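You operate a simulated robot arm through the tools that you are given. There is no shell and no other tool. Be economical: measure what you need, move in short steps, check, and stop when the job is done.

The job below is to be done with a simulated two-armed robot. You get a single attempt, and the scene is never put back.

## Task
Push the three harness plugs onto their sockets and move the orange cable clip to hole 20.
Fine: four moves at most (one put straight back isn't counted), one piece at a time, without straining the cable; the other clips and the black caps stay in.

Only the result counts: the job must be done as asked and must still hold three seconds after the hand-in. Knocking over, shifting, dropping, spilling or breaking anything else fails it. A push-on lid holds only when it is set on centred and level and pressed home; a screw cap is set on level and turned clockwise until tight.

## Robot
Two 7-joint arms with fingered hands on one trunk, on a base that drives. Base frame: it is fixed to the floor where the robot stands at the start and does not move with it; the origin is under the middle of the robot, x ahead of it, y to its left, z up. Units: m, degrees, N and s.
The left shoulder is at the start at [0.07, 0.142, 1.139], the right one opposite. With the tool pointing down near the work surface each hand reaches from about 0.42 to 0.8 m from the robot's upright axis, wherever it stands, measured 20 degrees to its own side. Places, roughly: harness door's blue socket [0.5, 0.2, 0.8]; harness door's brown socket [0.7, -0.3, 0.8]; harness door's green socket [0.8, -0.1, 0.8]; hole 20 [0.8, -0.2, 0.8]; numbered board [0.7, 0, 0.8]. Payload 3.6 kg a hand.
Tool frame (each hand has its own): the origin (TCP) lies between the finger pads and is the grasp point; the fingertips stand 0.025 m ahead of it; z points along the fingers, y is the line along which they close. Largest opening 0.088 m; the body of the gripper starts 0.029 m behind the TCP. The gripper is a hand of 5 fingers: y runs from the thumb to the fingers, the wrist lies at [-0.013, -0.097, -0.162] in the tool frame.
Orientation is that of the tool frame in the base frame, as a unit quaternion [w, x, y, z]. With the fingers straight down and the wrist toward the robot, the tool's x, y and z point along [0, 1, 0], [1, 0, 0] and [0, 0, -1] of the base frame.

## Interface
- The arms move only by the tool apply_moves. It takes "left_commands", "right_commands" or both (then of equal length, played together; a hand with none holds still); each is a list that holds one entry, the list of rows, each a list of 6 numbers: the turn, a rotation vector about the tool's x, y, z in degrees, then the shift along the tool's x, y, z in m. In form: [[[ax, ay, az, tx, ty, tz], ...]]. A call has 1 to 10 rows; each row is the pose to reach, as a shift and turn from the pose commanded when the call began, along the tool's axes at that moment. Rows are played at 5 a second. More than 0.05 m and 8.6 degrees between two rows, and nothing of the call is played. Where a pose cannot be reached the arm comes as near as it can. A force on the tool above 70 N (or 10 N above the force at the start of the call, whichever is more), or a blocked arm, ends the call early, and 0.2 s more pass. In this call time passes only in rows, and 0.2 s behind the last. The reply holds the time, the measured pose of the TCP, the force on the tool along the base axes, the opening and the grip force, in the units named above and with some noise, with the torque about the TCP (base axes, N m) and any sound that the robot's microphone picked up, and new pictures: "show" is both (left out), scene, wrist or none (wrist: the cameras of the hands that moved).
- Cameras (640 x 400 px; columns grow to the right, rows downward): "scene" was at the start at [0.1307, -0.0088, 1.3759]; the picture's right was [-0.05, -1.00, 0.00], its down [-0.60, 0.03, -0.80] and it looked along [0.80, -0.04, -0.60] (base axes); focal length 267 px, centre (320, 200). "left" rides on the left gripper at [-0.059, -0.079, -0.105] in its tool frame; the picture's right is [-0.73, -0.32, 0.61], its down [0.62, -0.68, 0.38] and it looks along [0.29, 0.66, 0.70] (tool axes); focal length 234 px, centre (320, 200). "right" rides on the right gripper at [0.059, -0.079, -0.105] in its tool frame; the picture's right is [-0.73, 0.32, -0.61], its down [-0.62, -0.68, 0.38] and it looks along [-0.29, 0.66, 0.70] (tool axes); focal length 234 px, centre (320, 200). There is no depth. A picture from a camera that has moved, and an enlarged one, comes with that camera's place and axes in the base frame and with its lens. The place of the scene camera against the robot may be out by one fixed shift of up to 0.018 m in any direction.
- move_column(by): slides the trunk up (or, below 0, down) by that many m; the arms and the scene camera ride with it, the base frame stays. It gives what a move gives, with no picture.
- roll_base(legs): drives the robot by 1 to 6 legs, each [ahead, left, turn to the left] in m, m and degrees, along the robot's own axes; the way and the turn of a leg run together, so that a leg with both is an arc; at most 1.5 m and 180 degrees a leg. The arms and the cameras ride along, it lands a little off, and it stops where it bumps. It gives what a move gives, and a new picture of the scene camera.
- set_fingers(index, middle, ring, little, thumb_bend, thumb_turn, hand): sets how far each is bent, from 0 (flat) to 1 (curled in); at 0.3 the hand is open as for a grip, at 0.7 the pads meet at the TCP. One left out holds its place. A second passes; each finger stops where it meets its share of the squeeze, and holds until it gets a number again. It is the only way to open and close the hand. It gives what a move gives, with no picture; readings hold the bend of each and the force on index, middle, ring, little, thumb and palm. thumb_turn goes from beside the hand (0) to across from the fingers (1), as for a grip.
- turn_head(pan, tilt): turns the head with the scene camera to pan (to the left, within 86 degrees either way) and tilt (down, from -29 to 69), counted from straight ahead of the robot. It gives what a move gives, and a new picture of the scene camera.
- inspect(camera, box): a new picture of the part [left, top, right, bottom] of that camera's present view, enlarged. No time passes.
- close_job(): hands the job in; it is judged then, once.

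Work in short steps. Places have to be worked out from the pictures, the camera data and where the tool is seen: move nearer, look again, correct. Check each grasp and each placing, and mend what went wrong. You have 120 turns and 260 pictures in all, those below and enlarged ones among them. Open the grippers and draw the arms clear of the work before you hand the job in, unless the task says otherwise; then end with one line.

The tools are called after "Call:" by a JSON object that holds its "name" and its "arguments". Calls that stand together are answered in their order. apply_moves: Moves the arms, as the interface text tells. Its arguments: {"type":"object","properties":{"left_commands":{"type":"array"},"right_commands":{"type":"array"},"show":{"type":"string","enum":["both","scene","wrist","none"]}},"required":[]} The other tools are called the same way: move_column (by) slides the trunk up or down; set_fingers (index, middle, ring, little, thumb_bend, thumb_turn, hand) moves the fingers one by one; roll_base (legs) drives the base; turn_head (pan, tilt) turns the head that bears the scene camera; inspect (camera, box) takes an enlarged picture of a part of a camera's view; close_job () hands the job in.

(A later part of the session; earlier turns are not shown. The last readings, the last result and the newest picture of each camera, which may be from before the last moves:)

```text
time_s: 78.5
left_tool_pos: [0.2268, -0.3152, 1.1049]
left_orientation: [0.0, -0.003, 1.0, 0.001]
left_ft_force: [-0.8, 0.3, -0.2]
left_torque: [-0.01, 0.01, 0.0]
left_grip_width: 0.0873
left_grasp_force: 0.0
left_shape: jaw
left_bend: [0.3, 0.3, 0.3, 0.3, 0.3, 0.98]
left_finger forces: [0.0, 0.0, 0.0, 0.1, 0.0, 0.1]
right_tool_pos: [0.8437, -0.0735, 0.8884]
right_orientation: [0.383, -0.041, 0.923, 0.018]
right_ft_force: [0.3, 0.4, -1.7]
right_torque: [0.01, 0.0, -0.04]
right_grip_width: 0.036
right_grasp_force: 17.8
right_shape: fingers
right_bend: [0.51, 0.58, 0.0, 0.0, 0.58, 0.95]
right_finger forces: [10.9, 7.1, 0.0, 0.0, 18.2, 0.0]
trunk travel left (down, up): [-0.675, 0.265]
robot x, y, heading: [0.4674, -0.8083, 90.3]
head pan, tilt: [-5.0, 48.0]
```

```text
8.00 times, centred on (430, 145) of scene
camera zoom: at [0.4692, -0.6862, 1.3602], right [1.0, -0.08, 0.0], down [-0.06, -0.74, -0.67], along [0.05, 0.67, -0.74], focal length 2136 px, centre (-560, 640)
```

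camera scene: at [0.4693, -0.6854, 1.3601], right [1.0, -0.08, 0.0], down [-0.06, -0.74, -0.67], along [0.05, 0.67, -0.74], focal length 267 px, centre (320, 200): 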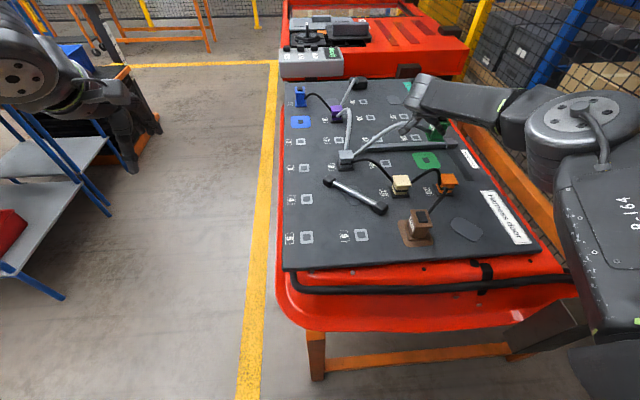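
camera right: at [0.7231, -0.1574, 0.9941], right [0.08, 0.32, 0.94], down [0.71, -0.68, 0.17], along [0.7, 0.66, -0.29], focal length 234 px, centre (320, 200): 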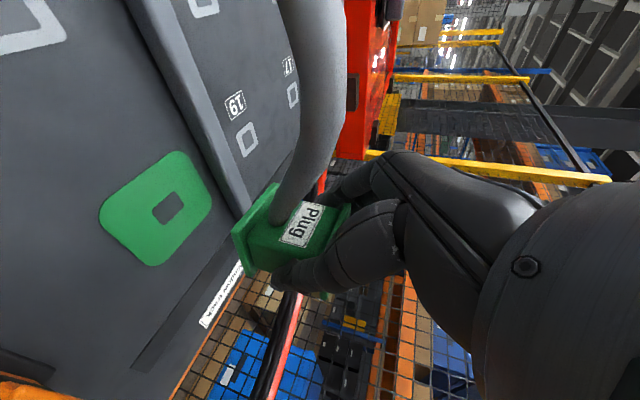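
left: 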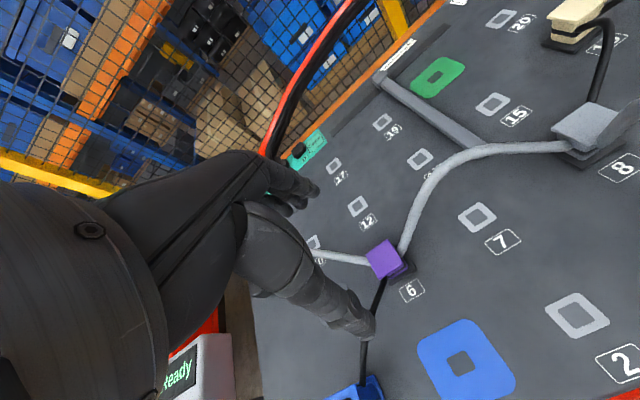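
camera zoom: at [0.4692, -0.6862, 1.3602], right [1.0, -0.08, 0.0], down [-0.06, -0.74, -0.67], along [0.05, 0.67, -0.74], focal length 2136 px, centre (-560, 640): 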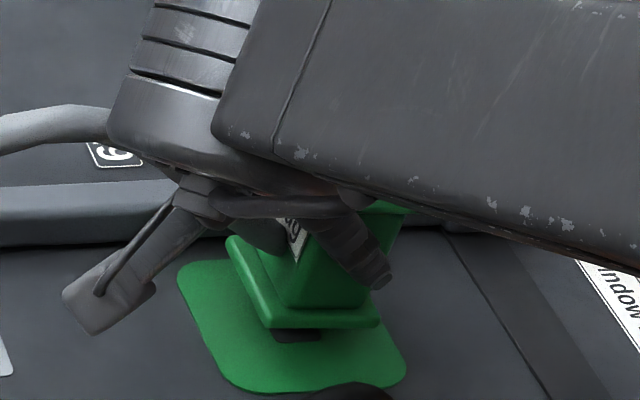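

Yaw is now square; both views agree on a remaining (-1.5,-2.5) mm. I correct and lower to contact.

Call:
{"name": "apply_moves", "arguments": {"right_commands": [[[0, 0, 0, 0.001, -0.0025, -0.001], [0, 0, 0, 0.004, -0.0025, 0.002], [0, 0, 0, 0.0065, -0.0025, 0.0045], [0, 0, 0, 0.0085, -0.0025, 0.0065]]], "show": "none"}}

Call:
{"name": "inspect", "arguments": {"camera": "scene", "box": [400, 120, 460, 170]}}

```text
time_s: 79.5
left_tool_pos: [0.226, -0.3162, 1.1041]
left_orientation: [0.0, -0.004, 1.0, 0.0]
left_ft_force: [1.1, 0.5, 0.3]
left_torque: [0.01, 0.0, 0.03]
left_grip_width: 0.0877
left_grasp_force: 0.1
left_shape: jaw
left_bend: [0.3, 0.3, 0.3, 0.3, 0.3, 0.98]
left_finger forces: [0.0, 0.1, 0.0, 0.1, 0.1, 0.0]
right_tool_pos: [0.8419, -0.0761, 0.8807]
right_orientation: [0.383, -0.04, 0.923, 0.019]
right_ft_force: [-0.2, 0.1, 3.9]
right_torque: [-0.03, -0.09, 0.0]
right_grip_width: 0.0361
right_grasp_force: 18.6
right_shape: fingers
right_bend: [0.5, 0.58, 0.0, 0.0, 0.58, 0.95]
right_finger forces: [10.8, 7.7, 0.0, 0.0, 18.7, 0.0]
trunk travel left (down, up): [-0.675, 0.265]
robot x, y, heading: [0.4678, -0.8127, 90.3]
head pan, tilt: [-5.0, 48.0]
```

```text
8.00 times, centred on (430, 145) of scene
camera zoom: at [0.4686, -0.6871, 1.3604], right [1.0, -0.08, 0.0], down [-0.06, -0.74, -0.67], along [0.05, 0.67, -0.74], focal length 2136 px, centre (-560, 640)
```

zoom: 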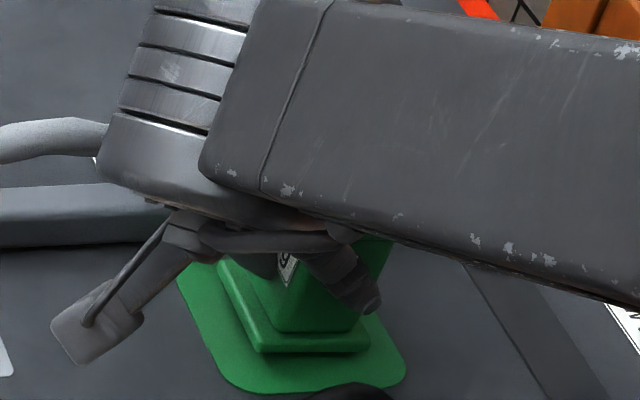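

Contact at 4 N with the plug well centred (about 1.5 mm to add in x). I nudge and press down.

Call:
{"name": "apply_moves", "arguments": {"right_commands": [[[0, 0, 0, -0.001, 0, 0.001], [0, 0, 0, 0.0005, 0, 0.0025], [0, 0, 0, 0.002, 0, 0.004], [0, 0, 0, 0.003, 0, 0.005]]], "show": "none"}}

```text
time_s: 80.5
left_tool_pos: [0.2248, -0.3169, 1.1045]
left_orientation: [0.001, -0.004, 1.0, 0.001]
left_ft_force: [0.3, 0.1, 0.6]
left_torque: [-0.02, 0.03, -0.04]
left_grip_width: 0.0877
left_grasp_force: 0.1
left_shape: jaw
left_bend: [0.3, 0.3, 0.3, 0.3, 0.3, 0.98]
left_finger forces: [0.0, 0.0, 0.1, 0.1, 0.0, 0.1]
right_tool_pos: [0.8412, -0.0785, 0.8735]
right_orientation: [0.383, -0.041, 0.922, 0.019]
right_ft_force: [-3.6, -4.3, 4.4]
right_torque: [-0.09, -0.07, -0.05]
right_grip_width: 0.0364
right_grasp_force: 19.9
right_shape: fingers
right_bend: [0.51, 0.58, 0.0, 0.0, 0.58, 0.95]
right_finger forces: [10.4, 7.2, 0.1, 0.0, 21.4, 0.1]
trunk travel left (down, up): [-0.675, 0.265]
robot x, y, heading: [0.4665, -0.8131, 90.3]
head pan, tilt: [-5.0, 48.0]
```

It entered (z 0.8735 at 4 N). I press home, relieving the small side load.

Call:
{"name": "apply_moves", "arguments": {"right_commands": [[[0, 0, 0, 0.0027, -0.001, 0.0013], [0, 0, 0, 0.0052, -0.001, 0.0038], [0, 0, 0, 0.0077, -0.001, 0.0063], [0, 0, 0, 0.0102, -0.001, 0.0088]]], "show": "none"}}

Call:
{"name": "inspect", "arguments": {"camera": "scene", "box": [400, 120, 460, 170]}}

Call:
{"name": "inspect", "arguments": {"camera": "right", "box": [150, 150, 350, 320]}}

```text
time_s: 81.5
left_tool_pos: [0.2237, -0.3188, 1.1065]
left_orientation: [0.002, -0.005, 1.0, 0.002]
left_ft_force: [-0.2, -0.8, -0.5]
left_torque: [0.03, 0.01, -0.01]
left_grip_width: 0.0877
left_grasp_force: 0.3
left_shape: jaw
left_bend: [0.3, 0.3, 0.3, 0.3, 0.3, 0.98]
left_finger forces: [0.0, 0.1, 0.1, 0.0, 0.0, 0.0]
right_tool_pos: [0.8401, -0.0793, 0.8662]
right_orientation: [0.384, -0.04, 0.922, 0.02]
right_ft_force: [-3.5, 6.3, 28.2]
right_torque: [0.19, -0.31, -0.05]
right_grip_width: 0.0368
right_grasp_force: 19.1
right_shape: fingers
right_bend: [0.49, 0.56, 0.0, 0.0, 0.59, 0.99]
right_finger forces: [13.2, 9.9, 0.0, 0.0, 16.0, 0.1]
trunk travel left (down, up): [-0.675, 0.265]
robot x, y, heading: [0.4688, -0.8122, 90.6]
head pan, tilt: [-5.0, 48.0]
```

```text
8.00 times, centred on (430, 145) of scene
camera zoom: at [0.465, -0.6907, 1.3608], right [1.0, -0.08, 0.0], down [-0.06, -0.74, -0.67], along [0.06, 0.67, -0.74], focal length 2136 px, centre (-560, 640)
```

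zoom: 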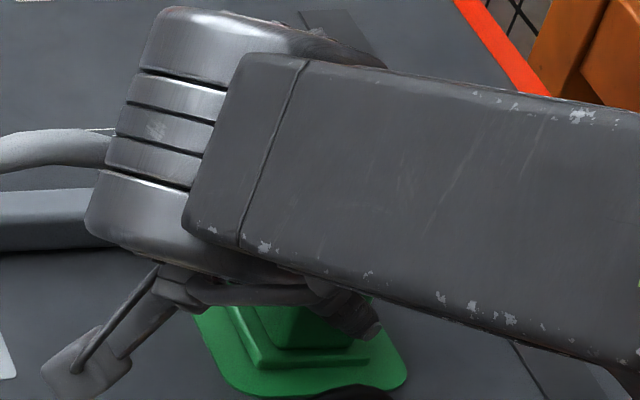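

```text
2.35 times, centred on (250, 235) of right
camera zoom: at [0.7323, -0.1676, 0.8968], right [0.05, 0.32, 0.95], down [0.77, -0.62, 0.17], along [0.64, 0.72, -0.28], focal length 551 px, centre (485, 118)
```

zoom: 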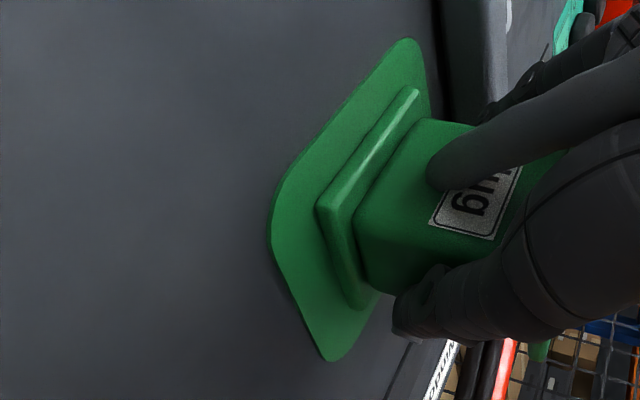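

Seated visually, 28 N. I press a bit harder to be sure.

Call:
{"name": "apply_moves", "arguments": {"right_commands": [[[0, 0, 0, 0.0025, 0, 0.0025], [0, 0, 0, 0.005, 0, 0.005], [0, 0, 0, 0.007, 0, 0.007], [0, 0, 0, 0.009, 0, 0.009]]], "show": "none"}}

```text
time_s: 82.5
left_tool_pos: [0.2224, -0.3204, 1.1057]
left_orientation: [0.002, -0.004, 1.0, 0.002]
left_ft_force: [-0.4, -0.1, 0.4]
left_torque: [0.01, 0.01, 0.0]
left_grip_width: 0.0876
left_grasp_force: 0.0
left_shape: jaw
left_bend: [0.3, 0.3, 0.3, 0.3, 0.3, 0.98]
left_finger forces: [0.1, 0.0, 0.1, 0.0, 0.0, 0.1]
right_tool_pos: [0.8402, -0.08, 0.8535]
right_orientation: [0.385, -0.04, 0.922, 0.022]
right_ft_force: [-2.8, 6.2, 34.1]
right_torque: [0.35, -0.42, -0.06]
right_grip_width: 0.0369
right_grasp_force: 22.0
right_shape: fingers
right_bend: [0.48, 0.56, 0.0, 0.0, 0.58, 1.0]
right_finger forces: [18.8, 9.9, 0.0, 0.0, 16.3, 0.0]
trunk travel left (down, up): [-0.675, 0.265]
robot x, y, heading: [0.4709, -0.808, 90.4]
head pan, tilt: [-5.0, 48.0]
```

The hand now slides on the plug at ~34 N. I ease off slightly, then open just enough to clear.

Call:
{"name": "apply_moves", "arguments": {"right_commands": [[[0, 0, 0, -0.002, 0, -0.002], [0, 0, 0, -0.0045, 0, -0.0045]]], "show": "none"}}

Call:
{"name": "set_fingers", "arguments": {"hand": "right", "index": 0.4, "middle": 0.4, "thumb_bend": 0.4}}

Call:
{"name": "inspect", "arguments": {"camera": "right", "box": [150, 130, 400, 340]}}

```text
time_s: 83.1
left_tool_pos: [0.2247, -0.3173, 1.1042]
left_orientation: [0.002, -0.004, 1.0, 0.001]
left_ft_force: [0.1, -0.9, 0.5]
left_torque: [0.0, -0.02, 0.01]
left_grip_width: 0.0878
left_grasp_force: 0.1
left_shape: jaw
left_bend: [0.3, 0.3, 0.3, 0.3, 0.3, 0.98]
left_finger forces: [0.0, 0.1, 0.1, 0.1, 0.0, 0.0]
right_tool_pos: [0.8409, -0.0797, 0.8552]
right_orientation: [0.383, -0.04, 0.923, 0.019]
right_ft_force: [-2.7, 5.6, 18.3]
right_torque: [0.17, -0.25, 0.03]
right_grip_width: 0.0369
right_grasp_force: 19.8
right_shape: fingers
right_bend: [0.48, 0.56, 0.0, 0.0, 0.58, 0.99]
right_finger forces: [14.9, 8.7, 0.1, 0.0, 16.0, 0.1]
trunk travel left (down, up): [-0.675, 0.265]
robot x, y, heading: [0.4689, -0.8106, 90.5]
head pan, tilt: [-5.0, 48.0]
```

```text
time_s: 84.1
left_tool_pos: [0.226, -0.3158, 1.1047]
left_orientation: [0.0, -0.004, 1.0, 0.0]
left_ft_force: [-0.1, -0.2, -0.1]
left_torque: [-0.01, 0.02, 0.01]
left_grip_width: 0.0879
left_grasp_force: 0.0
left_shape: jaw
left_bend: [0.3, 0.3, 0.3, 0.3, 0.3, 0.98]
left_finger forces: [0.0, 0.0, 0.1, 0.0, 0.1, 0.0]
right_tool_pos: [0.8438, -0.0772, 0.8544]
right_orientation: [0.382, -0.041, 0.923, 0.018]
right_ft_force: [-0.9, -0.6, -0.3]
right_torque: [-0.01, 0.01, -0.03]
right_grip_width: 0.063
right_grasp_force: 0.4
right_shape: fingers
right_bend: [0.4, 0.4, 0.0, 0.0, 0.4, 0.98]
right_finger forces: [0.1, 0.2, 0.0, 0.1, 0.0, 0.0]
trunk travel left (down, up): [-0.675, 0.265]
robot x, y, heading: [0.4689, -0.8087, 90.3]
head pan, tilt: [-5.0, 48.0]
```

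```text
1.90 times, centred on (275, 235) of right
camera zoom: at [0.7355, -0.1651, 0.886], right [0.05, 0.33, 0.94], down [0.77, -0.62, 0.17], along [0.64, 0.72, -0.29], focal length 446 px, centre (406, 133)
```

zoom: 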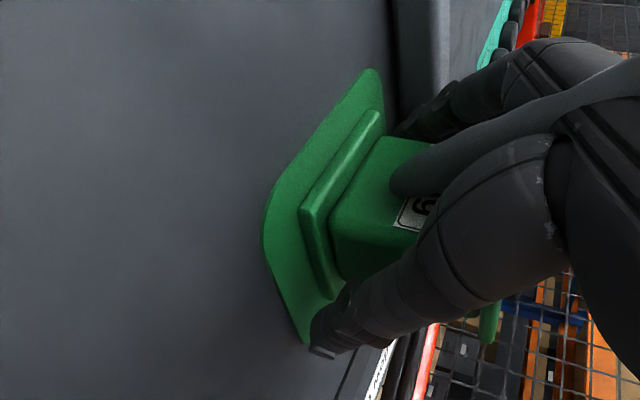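

Released. I raise the hand straight up, away from the cable that runs beneath it.

Call:
{"name": "apply_moves", "arguments": {"right_commands": [[[0, 0, 0, -0.01, 0, -0.01], [0, 0, 0, -0.03, 0, -0.03], [0, 0, 0, -0.06, 0, -0.06], [0, 0, 0, -0.09, 0, -0.09], [0, 0, 0, -0.12, 0, -0.12]]]}}

Call:
{"name": "inspect", "arguments": {"camera": "scene", "box": [330, 100, 470, 220]}}

```text
time_s: 85.3
left_tool_pos: [0.225, -0.3163, 1.1055]
left_orientation: [0.0, -0.004, 1.0, 0.0]
left_ft_force: [-0.2, 0.0, 0.0]
left_torque: [0.04, 0.0, 0.0]
left_grip_width: 0.0876
left_grasp_force: 0.0
left_shape: jaw
left_bend: [0.3, 0.3, 0.3, 0.3, 0.3, 0.98]
left_finger forces: [0.0, 0.0, 0.0, 0.1, 0.0, 0.0]
right_tool_pos: [0.8424, -0.0779, 1.0238]
right_orientation: [0.382, -0.041, 0.923, 0.018]
right_ft_force: [0.2, -0.5, 0.1]
right_torque: [-0.03, 0.01, 0.03]
right_grip_width: 0.0633
right_grasp_force: 0.1
right_shape: fingers
right_bend: [0.4, 0.4, 0.0, 0.0, 0.4, 0.98]
right_finger forces: [0.0, 0.0, 0.1, 0.0, 0.0, 0.0]
trunk travel left (down, up): [-0.675, 0.265]
robot x, y, heading: [0.4655, -0.8108, 90.5]
head pan, tilt: [-5.0, 48.0]
camera scene: at [0.4686, -0.687, 1.3602], right [1.0, -0.08, 0.0], down [-0.06, -0.74, -0.67], along [0.05, 0.67, -0.74], focal length 267 px, centre (320, 200)
camera right: at [0.7336, -0.166, 1.0563], right [0.05, 0.33, 0.94], down [0.77, -0.62, 0.17], along [0.64, 0.72, -0.28], focal length 234 px, centre (320, 200)
```

scene: 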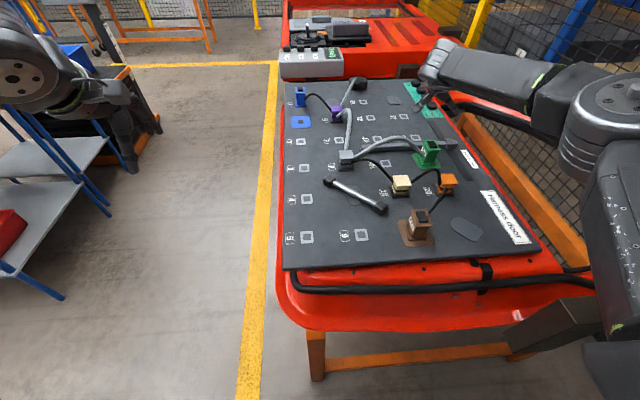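
right: 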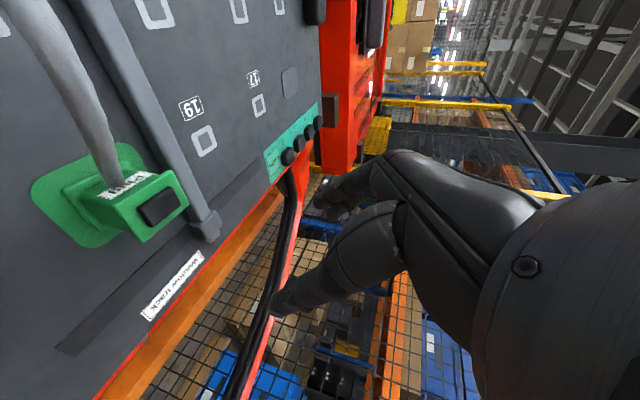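

```text
3.33 times, centred on (400, 160) of scene
camera zoom: at [0.4686, -0.687, 1.3602], right [1.0, -0.08, 0.0], down [-0.06, -0.74, -0.67], along [0.05, 0.67, -0.74], focal length 890 px, centre (53, 333)
```

zoom: 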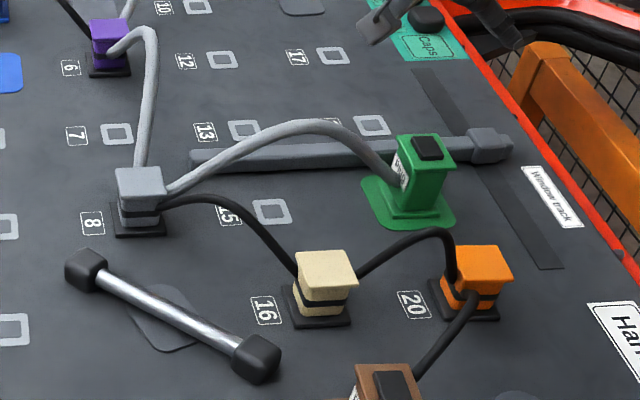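

Green looks seated and level. I compare its seat closely with the brown plug's.

Call:
{"name": "inspect", "arguments": {"camera": "scene", "box": [405, 130, 455, 170]}}

Call:
{"name": "inspect", "arguments": {"camera": "scene", "box": [392, 205, 442, 250]}}

Call:
{"name": "inspect", "arguments": {"camera": "right", "box": [20, 120, 210, 260]}}

```text
10.00 times, centred on (430, 150) of scene
camera zoom: at [0.4686, -0.687, 1.3602], right [1.0, -0.08, 0.0], down [-0.06, -0.74, -0.67], along [0.05, 0.67, -0.74], focal length 2670 px, centre (-780, 700)
```

zoom: 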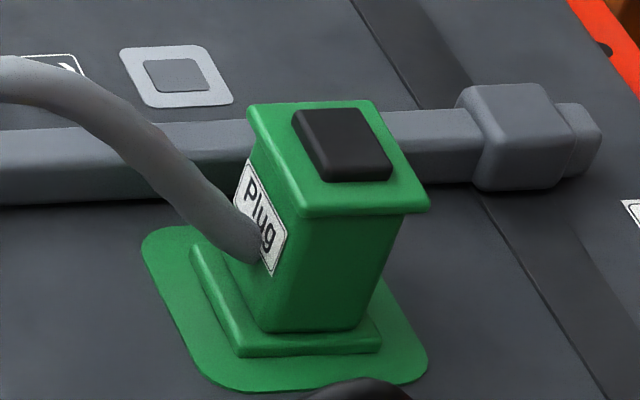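

```text
8.89 times, centred on (417, 228) of scene
camera zoom: at [0.4686, -0.687, 1.3602], right [1.0, -0.08, 0.0], down [-0.06, -0.74, -0.67], along [0.05, 0.67, -0.74], focal length 2373 px, centre (-542, -44)
```

zoom: 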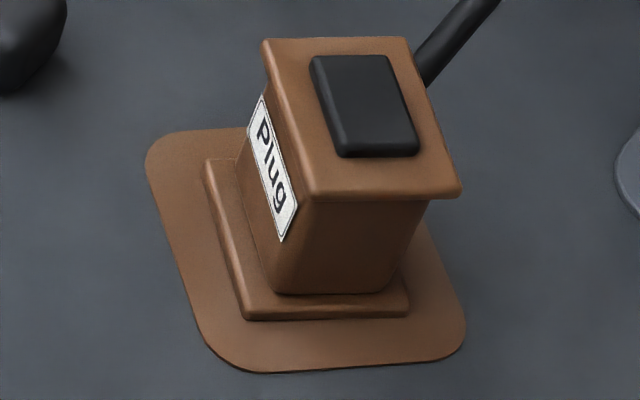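

```text
2.86 times, centred on (115, 190) of right
camera zoom: at [0.7336, -0.166, 1.0563], right [0.05, 0.33, 0.94], down [0.77, -0.62, 0.17], along [0.64, 0.72, -0.28], focal length 669 px, centre (906, 229)
```

zoom: 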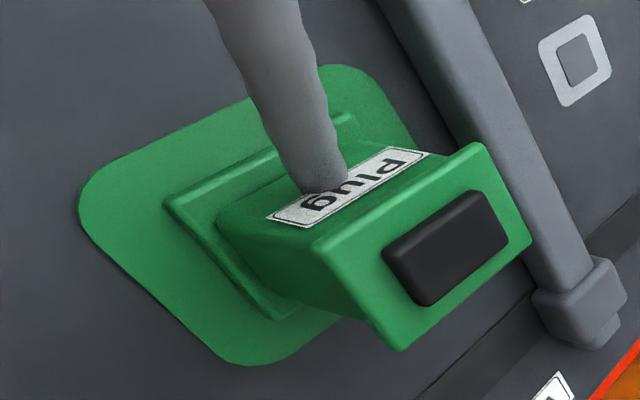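

Green is fully seated and square. For blue I'll use the same vertical grip as brown, standing front-right of it; first I untilt the right hand and retract it.

Call:
{"name": "apply_moves", "arguments": {"right_commands": [[[0, 0, 0, -0.01, 0, -0.04], [0, 5, 0, -0.03, -0.02, -0.08], [0, 11, 0, -0.03, -0.05, -0.115], [0, 17, 0, -0.015, -0.085, -0.14], [0, 23, 0, 0.005, -0.12, -0.16], [0, 29, 0, 0.02, -0.155, -0.18], [0, 35, 0, 0.035, -0.19, -0.19], [0, 41, 0, 0.045, -0.22, -0.195], [0, 45, 0, 0.05, -0.23, -0.2]]], "show": "scene"}}

```text
time_s: 87.3
left_tool_pos: [0.2253, -0.3151, 1.1046]
left_orientation: [0.0, -0.003, 1.0, -0.001]
left_ft_force: [0.0, 0.0, -0.4]
left_torque: [0.0, 0.03, 0.0]
left_grip_width: 0.0876
left_grasp_force: 0.0
left_shape: jaw
left_bend: [0.3, 0.3, 0.3, 0.3, 0.3, 0.98]
left_finger forces: [0.0, 0.0, 0.0, 0.0, 0.0, 0.0]
right_tool_pos: [0.6862, -0.3232, 1.1288]
right_orientation: [0.001, -0.044, 0.999, 0.001]
right_ft_force: [1.1, 0.2, 0.4]
right_torque: [-0.02, -0.01, -0.05]
right_grip_width: 0.0635
right_grasp_force: 0.0
right_shape: fingers
right_bend: [0.4, 0.4, 0.0, 0.0, 0.4, 0.98]
right_finger forces: [0.1, 0.0, 0.0, 0.1, 0.0, 0.1]
trunk travel left (down, up): [-0.675, 0.265]
robot x, y, heading: [0.466, -0.8114, 90.4]
head pan, tilt: [-5.0, 48.0]
camera scene: at [0.4689, -0.6863, 1.3602], right [1.0, -0.08, 0.0], down [-0.06, -0.74, -0.67], along [0.05, 0.67, -0.74], focal length 267 px, centre (320, 200)
```

scene: 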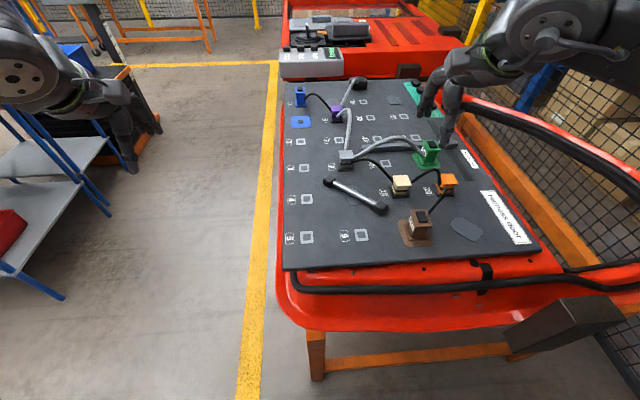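

All four look good from here. I drive out left past the table corner, then forward in front of the table.

Call:
{"name": "roll_base", "arguments": {"legs": [[0, 0.62, 0], [0.45, 0, 0]]}}

```text
time_s: 93.1
left_tool_pos: [-0.393, 0.1306, 1.1055]
left_orientation: [0.0, -0.002, 1.0, 0.0]
left_ft_force: [-0.2, 0.6, -0.6]
left_torque: [0.02, -0.01, 0.02]
left_grip_width: 0.0877
left_grasp_force: 0.0
left_shape: jaw
left_bend: [0.3, 0.3, 0.3, 0.3, 0.3, 0.98]
left_finger forces: [0.0, 0.0, 0.0, 0.1, 0.0, 0.1]
right_tool_pos: [0.0655, 0.1209, 1.1293]
right_orientation: [0.0, -0.044, 0.999, 0.001]
right_ft_force: [0.2, 0.0, 1.1]
right_torque: [0.03, 0.02, -0.03]
right_grip_width: 0.0634
right_grasp_force: 0.0
right_shape: fingers
right_bend: [0.4, 0.4, 0.0, 0.0, 0.4, 0.98]
right_finger forces: [0.0, 0.0, 0.0, 0.0, 0.0, 0.1]
trunk travel left (down, up): [-0.675, 0.265]
robot x, y, heading: [-0.153, -0.3664, 90.2]
head pan, tilt: [-5.0, 48.0]
camera scene: at [-0.1521, -0.241, 1.3602], right [1.0, -0.08, 0.0], down [-0.06, -0.74, -0.67], along [0.06, 0.67, -0.74], focal length 267 px, centre (320, 200)
```

scene: 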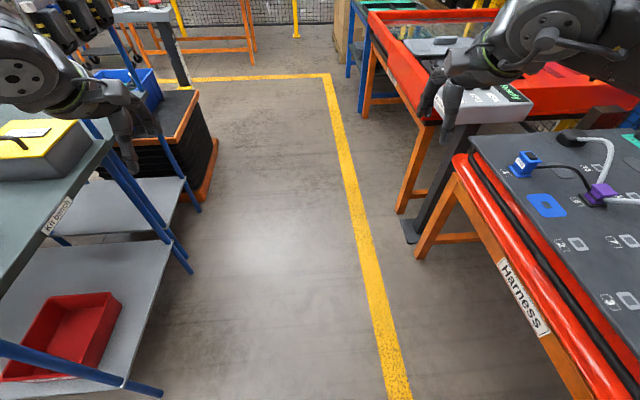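

Left arm clears the bench; I turn right 30° and drive up to the table facing the blue plug.

Call:
{"name": "roll_base", "arguments": {"legs": [[0, 0, -30], [0.3, -0.018, 0]]}}

Call:
{"name": "turn_head", "arguments": {"pan": -30, "tilt": 50}}

Call:
{"name": "inspect", "arguments": {"camera": "right", "box": [0, 0, 640, 400]}}

```text
time_s: 96.6
left_tool_pos: [0.0503, 0.4383, 1.1044]
left_orientation: [-0.001, 0.255, 0.967, 0.0]
left_ft_force: [-0.6, -0.7, -0.1]
left_torque: [-0.02, -0.03, -0.03]
left_grip_width: 0.0876
left_grasp_force: 0.1
left_shape: jaw
left_bend: [0.3, 0.3, 0.3, 0.3, 0.3, 0.98]
left_finger forces: [0.0, 0.0, 0.1, 0.0, 0.1, 0.0]
right_tool_pos: [0.4438, 0.201, 1.1295]
right_orientation: [0.0, 0.215, 0.977, 0.0]
right_ft_force: [0.1, -0.1, -0.2]
right_torque: [-0.02, -0.01, -0.01]
right_grip_width: 0.0632
right_grasp_force: 0.0
right_shape: fingers
right_bend: [0.4, 0.4, 0.0, 0.0, 0.4, 0.98]
right_finger forces: [0.0, 0.0, 0.0, 0.1, 0.0, 0.0]
trunk travel left (down, up): [-0.675, 0.265]
robot x, y, heading: [0.0109, -0.1125, 60.5]
head pan, tilt: [-5.0, 48.0]
camera scene: at [0.0756, -0.0083, 1.3602], right [0.82, -0.57, 0.0], down [-0.42, -0.61, -0.67], along [0.38, 0.55, -0.74], focal length 267 px, centre (320, 200)
```

scene: 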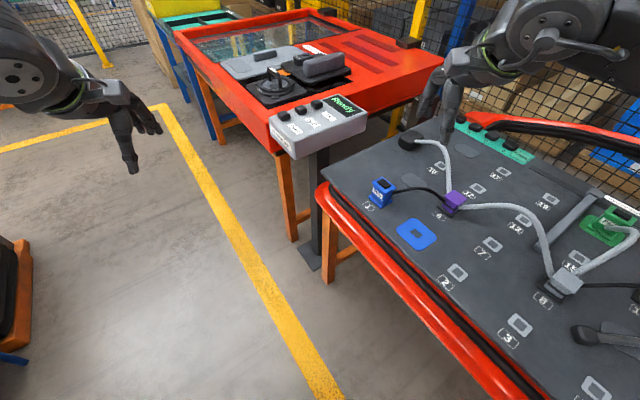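

```text
time_s: 97.5
left_tool_pos: [0.0489, 0.4378, 1.1053]
left_orientation: [0.0, 0.255, 0.967, -0.001]
left_ft_force: [-0.4, 0.4, -0.1]
left_torque: [0.03, 0.01, 0.01]
left_grip_width: 0.0875
left_grasp_force: 0.0
left_shape: jaw
left_bend: [0.3, 0.3, 0.3, 0.3, 0.3, 0.98]
left_finger forces: [0.1, 0.0, 0.0, 0.1, 0.0, 0.0]
right_tool_pos: [0.4448, 0.2021, 1.1286]
right_orientation: [0.0, 0.215, 0.977, 0.001]
right_ft_force: [-0.2, 0.3, -0.1]
right_torque: [-0.02, -0.02, 0.02]
right_grip_width: 0.0633
right_grasp_force: 0.1
right_shape: fingers
right_bend: [0.4, 0.4, 0.0, 0.0, 0.4, 0.98]
right_finger forces: [0.0, 0.1, 0.1, 0.1, 0.1, 0.0]
trunk travel left (down, up): [-0.675, 0.265]
robot x, y, heading: [0.0121, -0.1132, 60.4]
head pan, tilt: [-30.0, 50.0]
camera scene: at [0.0972, -0.0341, 1.3575], right [0.51, -0.86, 0.0], down [-0.66, -0.39, -0.64], along [0.55, 0.33, -0.77], focal length 267 px, centre (320, 200)
```

scene: 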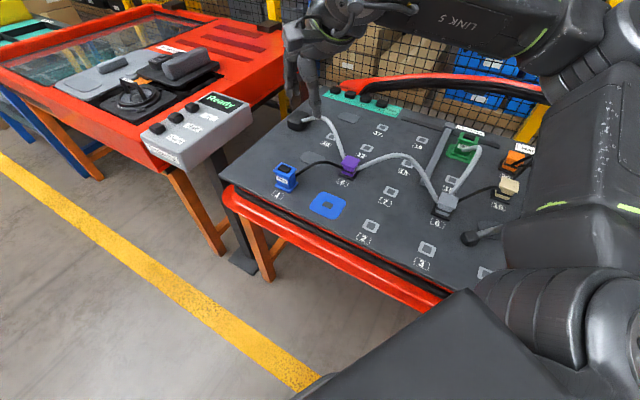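

```text
1.00 times, centred on (320, 200) of right (not enlarged: the box is as wide or as high as the picture)
camera zoom: at [0.3586, 0.1555, 1.234], right [0.79, -0.01, 0.61], down [0.28, -0.88, -0.38], along [0.54, 0.48, -0.69], focal length 234 px, centre (320, 200)
```

zoom: 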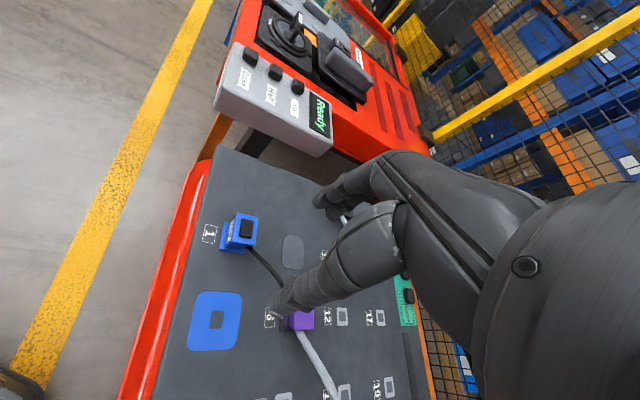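

Blue plug ≈(0.479,0.29) and its socket ≈(0.477,0.165) in view. I move over the plug and square the yaw.

Call:
{"name": "apply_moves", "arguments": {"right_commands": [[[0, 0, -6, 0.001, 0.025, 0.0], [0, 0, -12, 0.002, 0.05, 0.01], [0, 0, -18, 0.004, 0.075, 0.03], [0, 0, -24.8, 0.0065, 0.09, 0.06], [0, 0, -24.8, 0.0065, 0.09, 0.09]]]}}

Call:
{"name": "inspect", "arguments": {"camera": "right", "box": [130, 150, 370, 400]}}

```text
time_s: 98.7
left_tool_pos: [0.0498, 0.4386, 1.1047]
left_orientation: [0.0, 0.255, 0.967, 0.0]
left_ft_force: [-0.3, -0.9, 0.4]
left_torque: [0.0, -0.02, 0.0]
left_grip_width: 0.0878
left_grasp_force: 0.1
left_shape: jaw
left_bend: [0.3, 0.3, 0.3, 0.3, 0.3, 0.98]
left_finger forces: [0.0, 0.0, 0.0, 0.0, 0.1, 0.1]
right_tool_pos: [0.4769, 0.2868, 1.0388]
right_orientation: [0.0, -0.001, 1.0, 0.001]
right_ft_force: [-0.2, -0.6, -0.4]
right_torque: [0.0, -0.01, 0.0]
right_grip_width: 0.0633
right_grasp_force: 0.1
right_shape: fingers
right_bend: [0.4, 0.4, 0.0, 0.0, 0.4, 0.98]
right_finger forces: [0.0, 0.1, 0.1, 0.0, 0.0, 0.1]
trunk travel left (down, up): [-0.675, 0.265]
robot x, y, heading: [0.0121, -0.1122, 60.1]
head pan, tilt: [-30.0, 50.0]
camera scene: at [0.0978, -0.0343, 1.3575], right [0.51, -0.86, 0.0], down [-0.66, -0.39, -0.64], along [0.55, 0.33, -0.77], focal length 267 px, centre (320, 200)
camera right: at [0.4193, 0.2083, 1.144], right [0.73, 0.32, 0.61], down [0.62, -0.68, -0.38], along [0.29, 0.66, -0.69], focal length 234 px, centre (320, 200)
```

scene: 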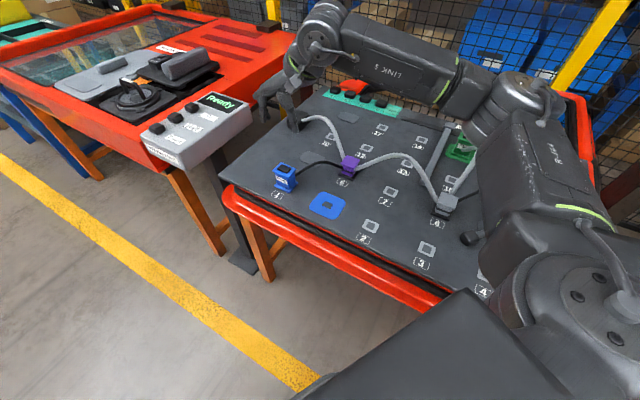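
right: 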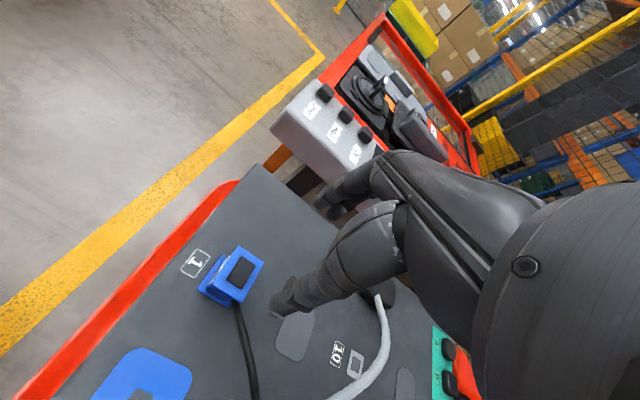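

```text
1.60 times, centred on (250, 275) of right
camera zoom: at [0.4193, 0.2083, 1.144], right [0.73, 0.32, 0.61], down [0.62, -0.68, -0.38], along [0.29, 0.66, -0.69], focal length 375 px, centre (432, 80)
```

zoom: 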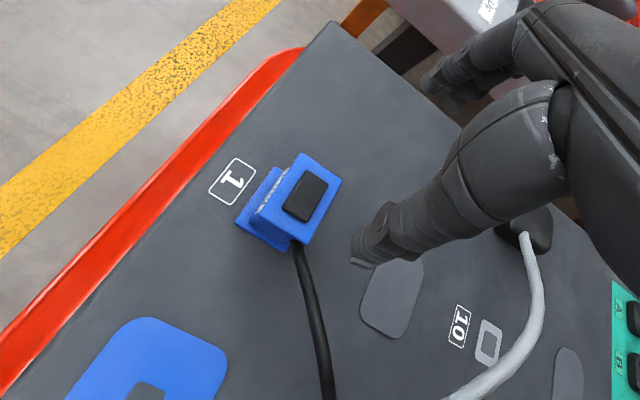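

Blue cap centre ≈(0.481,0.297). I descend over it in stages.

Call:
{"name": "apply_moves", "arguments": {"right_commands": [[[0, 0, 0, -0.0015, 0.0097, 0.03], [0, 0, 0, -0.0015, 0.0097, 0.07], [0, 0, 0, -0.0015, 0.0097, 0.11], [0, 0, 0, -0.0015, 0.0097, 0.125]]], "show": "none"}}

Call:
{"name": "inspect", "arguments": {"camera": "right", "box": [180, 130, 430, 380]}}

Call:
{"name": "inspect", "arguments": {"camera": "scene", "box": [230, 80, 370, 230]}}

```text
time_s: 99.7
left_tool_pos: [0.0491, 0.4389, 1.1039]
left_orientation: [0.0, 0.254, 0.967, 0.0]
left_ft_force: [0.0, -0.2, -0.4]
left_torque: [-0.01, 0.0, 0.03]
left_grip_width: 0.0878
left_grasp_force: 0.0
left_shape: jaw
left_bend: [0.3, 0.3, 0.3, 0.3, 0.3, 0.98]
left_finger forces: [0.0, 0.0, 0.1, 0.1, 0.0, 0.1]
right_tool_pos: [0.478, 0.2969, 0.9142]
right_orientation: [0.0, 0.0, 1.0, 0.0]
right_ft_force: [-0.3, -0.3, 0.2]
right_torque: [-0.02, -0.03, -0.03]
right_grip_width: 0.0633
right_grasp_force: 0.1
right_shape: fingers
right_bend: [0.4, 0.4, 0.0, 0.0, 0.4, 0.98]
right_finger forces: [0.0, 0.1, 0.1, 0.0, 0.0, 0.0]
trunk travel left (down, up): [-0.675, 0.265]
robot x, y, heading: [0.0118, -0.1084, 60.3]
head pan, tilt: [-30.0, 50.0]
```

```text
1.60 times, centred on (305, 255) of right
camera zoom: at [0.4204, 0.219, 1.0186], right [0.73, 0.32, 0.61], down [0.62, -0.68, -0.38], along [0.29, 0.66, -0.69], focal length 375 px, centre (344, 112)
```

zoom: 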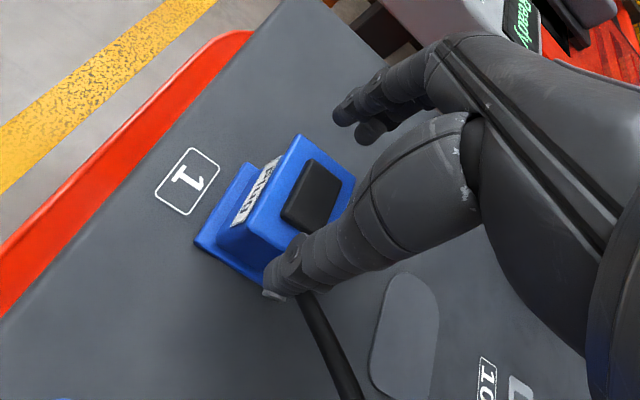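

```text
2.67 times, centred on (300, 155) of scene
camera zoom: at [0.0976, -0.0337, 1.3575], right [0.51, -0.86, 0.0], down [-0.66, -0.39, -0.64], along [0.55, 0.33, -0.77], focal length 712 px, centre (373, 320)
```

zoom: 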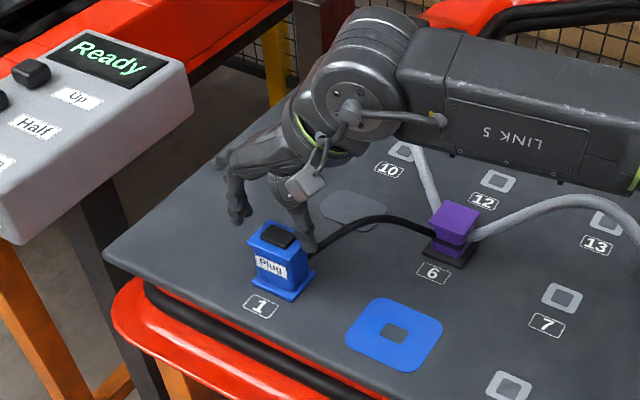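

The view matches the brown grasp exactly. I go down the last 41 mm and grip.

Call:
{"name": "apply_moves", "arguments": {"right_commands": [[[0, 0, 0, 0, 0, 0.02], [0, 0, 0, 0, 0, 0.041]]], "show": "none"}}

Call:
{"name": "set_fingers", "arguments": {"hand": "right", "index": 0.75, "middle": 0.75, "thumb_bend": 0.75}}

Call:
{"name": "inspect", "arguments": {"camera": "right", "box": [200, 130, 450, 380]}}

```text
time_s: 100.3
left_tool_pos: [0.0501, 0.4373, 1.1048]
left_orientation: [0.0, 0.254, 0.967, 0.0]
left_ft_force: [-0.7, 0.4, -0.5]
left_torque: [0.01, -0.03, -0.01]
left_grip_width: 0.0877
left_grasp_force: 0.0
left_shape: jaw
left_bend: [0.3, 0.3, 0.3, 0.3, 0.3, 0.98]
left_finger forces: [0.0, 0.0, 0.1, 0.0, 0.1, 0.0]
right_tool_pos: [0.4784, 0.2959, 0.873]
right_orientation: [0.001, 0.001, 1.0, 0.001]
right_ft_force: [-0.4, -0.3, -0.1]
right_torque: [0.01, -0.02, 0.02]
right_grip_width: 0.0631
right_grasp_force: 0.0
right_shape: fingers
right_bend: [0.4, 0.4, 0.0, 0.0, 0.4, 0.98]
right_finger forces: [0.1, 0.0, 0.0, 0.0, 0.0, 0.0]
trunk travel left (down, up): [-0.675, 0.265]
robot x, y, heading: [0.0076, -0.1133, 60.4]
head pan, tilt: [-30.0, 50.0]
```

```text
time_s: 101.3
left_tool_pos: [0.0507, 0.4372, 1.1048]
left_orientation: [-0.001, 0.255, 0.967, 0.0]
left_ft_force: [0.0, -0.3, 0.5]
left_torque: [-0.04, 0.02, 0.0]
left_grip_width: 0.0875
left_grasp_force: 0.0
left_shape: jaw
left_bend: [0.3, 0.3, 0.3, 0.3, 0.3, 0.98]
left_finger forces: [0.1, 0.1, 0.0, 0.1, 0.1, 0.0]
right_tool_pos: [0.4795, 0.2955, 0.8741]
right_orientation: [0.001, 0.001, 1.0, 0.001]
right_ft_force: [2.3, -4.2, -2.1]
right_torque: [0.34, -0.05, 0.11]
right_grip_width: 0.0367
right_grasp_force: 22.2
right_shape: fingers
right_bend: [0.48, 0.56, 0.0, 0.0, 0.58, 0.97]
right_finger forces: [11.5, 8.4, 0.0, 0.0, 24.4, 0.0]
trunk travel left (down, up): [-0.675, 0.265]
robot x, y, heading: [0.0179, -0.1113, 60.3]
head pan, tilt: [-30.0, 50.0]
```

```text
1.60 times, centred on (325, 255) of right
camera zoom: at [0.4207, 0.2174, 0.9777], right [0.73, 0.32, 0.61], down [0.62, -0.68, -0.38], along [0.29, 0.66, -0.69], focal length 375 px, centre (312, 112)
```

zoom: 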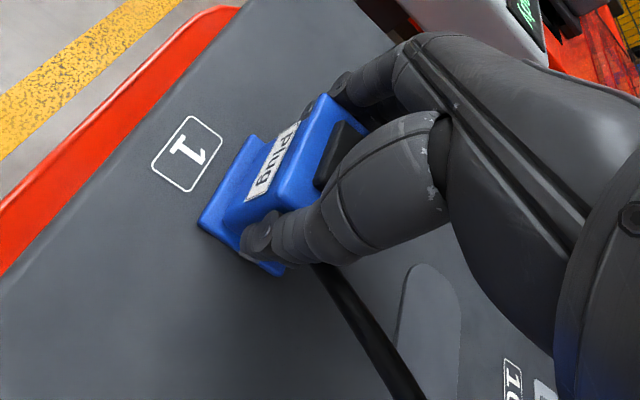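

Same grip as brown. I lift straight up.

Call:
{"name": "apply_moves", "arguments": {"right_commands": [[[0, 0, 0, 0, 0, -0.005], [0, 0, 0, 0, 0, -0.01], [0, 0, 0, 0, 0, -0.016], [0, 0, 0, 0, 0, -0.03], [0, 0, 0, 0, 0, -0.045]]], "show": "none"}}

Call:
{"name": "inspect", "arguments": {"camera": "right", "box": [150, 150, 370, 330]}}

Call:
{"name": "inspect", "arguments": {"camera": "scene", "box": [240, 140, 370, 230]}}

```text
time_s: 102.5
left_tool_pos: [0.0505, 0.4388, 1.1047]
left_orientation: [0.0, 0.255, 0.967, 0.0]
left_ft_force: [0.4, -0.1, 0.2]
left_torque: [0.01, 0.02, 0.02]
left_grip_width: 0.0876
left_grasp_force: 0.1
left_shape: jaw
left_bend: [0.3, 0.3, 0.3, 0.3, 0.3, 0.98]
left_finger forces: [0.0, 0.1, 0.0, 0.1, 0.1, 0.1]
right_tool_pos: [0.4786, 0.2972, 0.9181]
right_orientation: [0.0, 0.0, 1.0, 0.001]
right_ft_force: [0.0, -0.2, -1.1]
right_torque: [0.02, 0.0, 0.02]
right_grip_width: 0.0367
right_grasp_force: 19.8
right_shape: fingers
right_bend: [0.47, 0.56, 0.0, 0.0, 0.59, 0.96]
right_finger forces: [13.5, 6.9, 0.0, 0.0, 20.4, 0.0]
trunk travel left (down, up): [-0.675, 0.265]
robot x, y, heading: [0.0105, -0.1117, 60.6]
head pan, tilt: [-30.0, 50.0]
```

```text
2.22 times, centred on (260, 240) of right
camera zoom: at [0.4206, 0.2182, 1.0228], right [0.73, 0.32, 0.61], down [0.62, -0.68, -0.38], along [0.29, 0.66, -0.69], focal length 520 px, centre (453, 111)
```

zoom: 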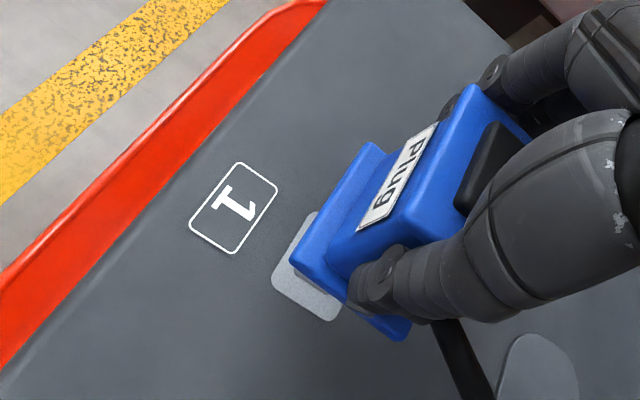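

```text
4.44 times, centred on (305, 185) of scene
camera zoom: at [0.0974, -0.0336, 1.3574], right [0.51, -0.86, 0.0], down [-0.66, -0.39, -0.64], along [0.55, 0.33, -0.77], focal length 1186 px, centre (387, 267)
```

zoom: 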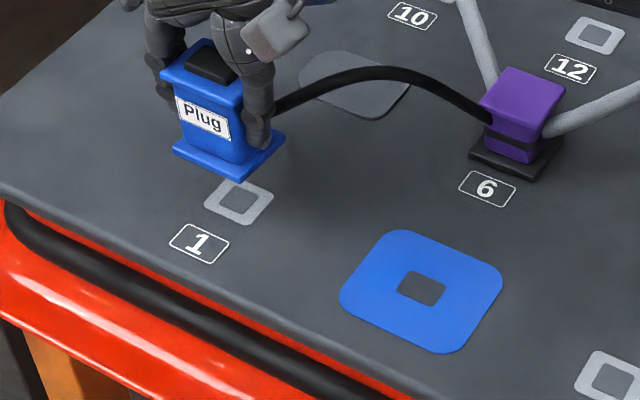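

Hole 1 → blue socket is (-2,-125) mm in the same picture. I carry the plug across at this height.

Call:
{"name": "apply_moves", "arguments": {"right_commands": [[[0, 0, 0, 0, -0.04, -0.01], [0, 0, 0, 0.001, -0.085, -0.01], [0, 0, 0, 0.002, -0.1247, 0], [0, 0, 0, 0.002, -0.1247, 0.012]]], "show": "none"}}

Call:
{"name": "inspect", "arguments": {"camera": "right", "box": [150, 150, 370, 330]}}

Call:
{"name": "inspect", "arguments": {"camera": "scene", "box": [280, 160, 370, 230]}}

```text
time_s: 103.5
left_tool_pos: [0.0491, 0.4392, 1.1045]
left_orientation: [0.0, 0.255, 0.967, -0.001]
left_ft_force: [0.1, 0.2, -0.6]
left_torque: [0.01, 0.02, 0.01]
left_grip_width: 0.0876
left_grasp_force: 0.0
left_shape: jaw
left_bend: [0.3, 0.3, 0.3, 0.3, 0.3, 0.98]
left_finger forces: [0.1, 0.1, 0.0, 0.0, 0.0, 0.0]
right_tool_pos: [0.4776, 0.1705, 0.9063]
right_orientation: [0.001, 0.002, 1.0, 0.0]
right_ft_force: [-0.1, -0.3, -0.8]
right_torque: [0.0, 0.02, 0.02]
right_grip_width: 0.0366
right_grasp_force: 20.1
right_shape: fingers
right_bend: [0.47, 0.57, 0.0, 0.0, 0.59, 0.96]
right_finger forces: [13.5, 7.0, 0.0, 0.0, 20.3, 0.0]
trunk travel left (down, up): [-0.675, 0.265]
robot x, y, heading: [0.0155, -0.1135, 60.3]
head pan, tilt: [-30.0, 50.0]
```

```text
2.22 times, centred on (260, 240) of right
camera zoom: at [0.4193, 0.0939, 1.0115], right [0.73, 0.32, 0.61], down [0.62, -0.68, -0.38], along [0.29, 0.66, -0.7], focal length 520 px, centre (453, 111)
```

zoom: 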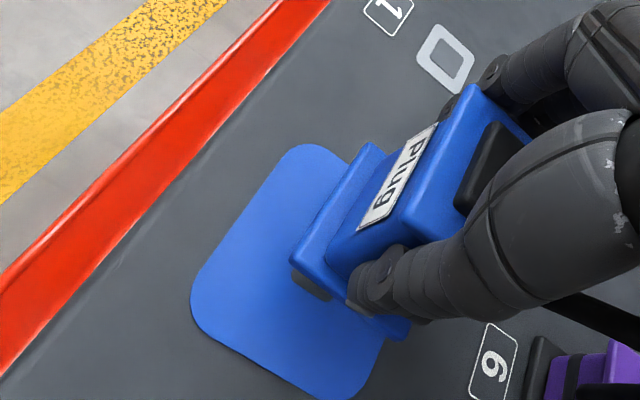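

```text
5.71 times, centred on (325, 195) of scene
camera zoom: at [0.0979, -0.0329, 1.3574], right [0.51, -0.86, 0.0], down [-0.66, -0.39, -0.64], along [0.55, 0.32, -0.77], focal length 1526 px, centre (291, 229)
```

zoom: 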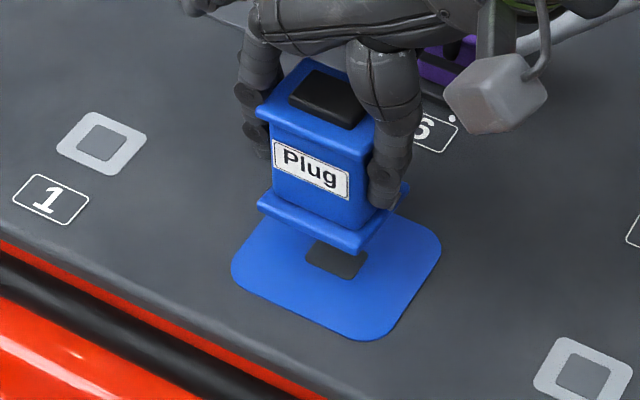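

Both views suggest the plug is about 5 mm too far in +x and +y. I correct (-3.5,-4.5 mm) and lower to re-check with less parallax.

Call:
{"name": "apply_moves", "arguments": {"right_commands": [[[0, 0, 0, 0.0035, -0.0045, 0.008], [0, 0, 0, 0.0035, -0.0045, 0.018]]], "show": "none"}}

Call:
{"name": "inspect", "arguments": {"camera": "right", "box": [170, 170, 350, 320]}}

Call:
{"name": "inspect", "arguments": {"camera": "scene", "box": [290, 170, 360, 225]}}

```text
time_s: 104.1
left_tool_pos: [0.0501, 0.4384, 1.1053]
left_orientation: [-0.001, 0.255, 0.967, -0.001]
left_ft_force: [0.1, -0.1, 0.2]
left_torque: [-0.01, 0.01, 0.05]
left_grip_width: 0.0879
left_grasp_force: 0.1
left_shape: jaw
left_bend: [0.3, 0.3, 0.3, 0.3, 0.3, 0.98]
left_finger forces: [0.0, 0.0, 0.0, 0.1, 0.1, 0.0]
right_tool_pos: [0.4739, 0.167, 0.8879]
right_orientation: [0.001, 0.001, 1.0, 0.001]
right_ft_force: [0.9, 0.9, -0.9]
right_torque: [0.01, -0.02, 0.03]
right_grip_width: 0.0366
right_grasp_force: 20.2
right_shape: fingers
right_bend: [0.47, 0.57, 0.0, 0.0, 0.59, 0.96]
right_finger forces: [13.5, 6.9, 0.0, 0.1, 20.4, 0.0]
trunk travel left (down, up): [-0.675, 0.265]
robot x, y, heading: [0.0131, -0.1105, 60.3]
head pan, tilt: [-30.0, 50.0]
```

```text
2.67 times, centred on (260, 245) of right
camera zoom: at [0.4157, 0.0894, 0.9928], right [0.73, 0.32, 0.61], down [0.62, -0.68, -0.38], along [0.29, 0.66, -0.69], focal length 624 px, centre (480, 80)
```

zoom: 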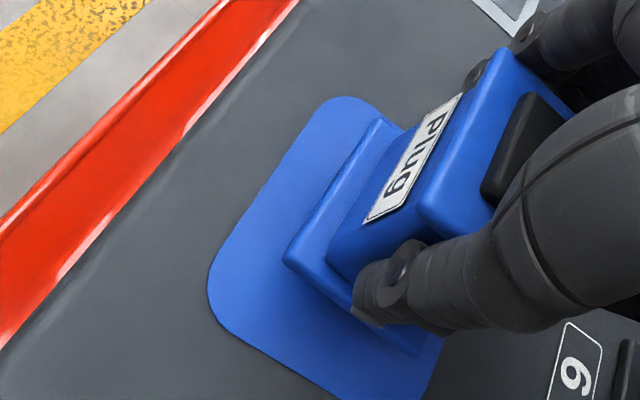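

```text
7.27 times, centred on (325, 198) of scene
camera zoom: at [0.0979, -0.0334, 1.3574], right [0.51, -0.86, 0.0], down [-0.66, -0.39, -0.64], along [0.55, 0.32, -0.77], focal length 1942 px, centre (284, 218)
```

zoom: 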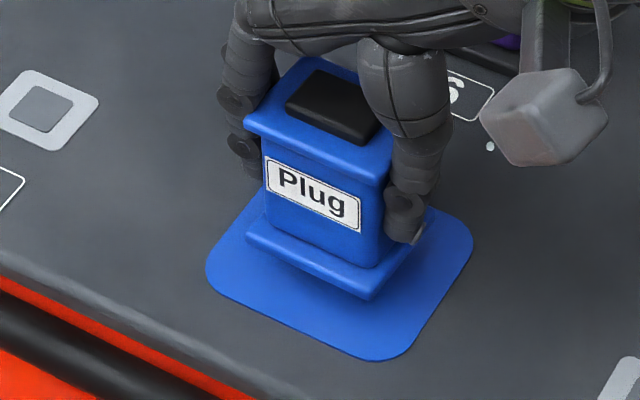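

Now centred within about 1 mm. I lower to contact with a small (+1,-1 mm) tweak.

Call:
{"name": "apply_moves", "arguments": {"right_commands": [[[0, 0, 0, -0.001, -0.001, 0.004], [0, 0, 0, -0.001, -0.001, 0.007], [0, 0, 0, -0.001, -0.001, 0.01], [0, 0, 0, -0.001, -0.001, 0.013]]], "show": "none"}}

```text
time_s: 105.1
left_tool_pos: [0.0474, 0.4374, 1.1064]
left_orientation: [0.001, 0.255, 0.967, 0.0]
left_ft_force: [0.4, 0.0, 0.2]
left_torque: [0.01, 0.02, -0.03]
left_grip_width: 0.0874
left_grasp_force: 0.0
left_shape: jaw
left_bend: [0.3, 0.3, 0.3, 0.3, 0.3, 0.98]
left_finger forces: [0.0, 0.0, 0.0, 0.0, 0.0, 0.0]
right_tool_pos: [0.4731, 0.1662, 0.8778]
right_orientation: [0.003, 0.0, 1.0, 0.004]
right_ft_force: [1.1, 0.4, 19.6]
right_torque: [0.09, -0.05, 0.0]
right_grip_width: 0.0363
right_grasp_force: 21.7
right_shape: fingers
right_bend: [0.47, 0.56, 0.0, 0.0, 0.59, 0.96]
right_finger forces: [13.4, 8.4, 0.0, 0.1, 21.6, 0.0]
trunk travel left (down, up): [-0.675, 0.265]
robot x, y, heading: [0.0151, -0.1106, 60.4]
head pan, tilt: [-30.0, 50.0]
```

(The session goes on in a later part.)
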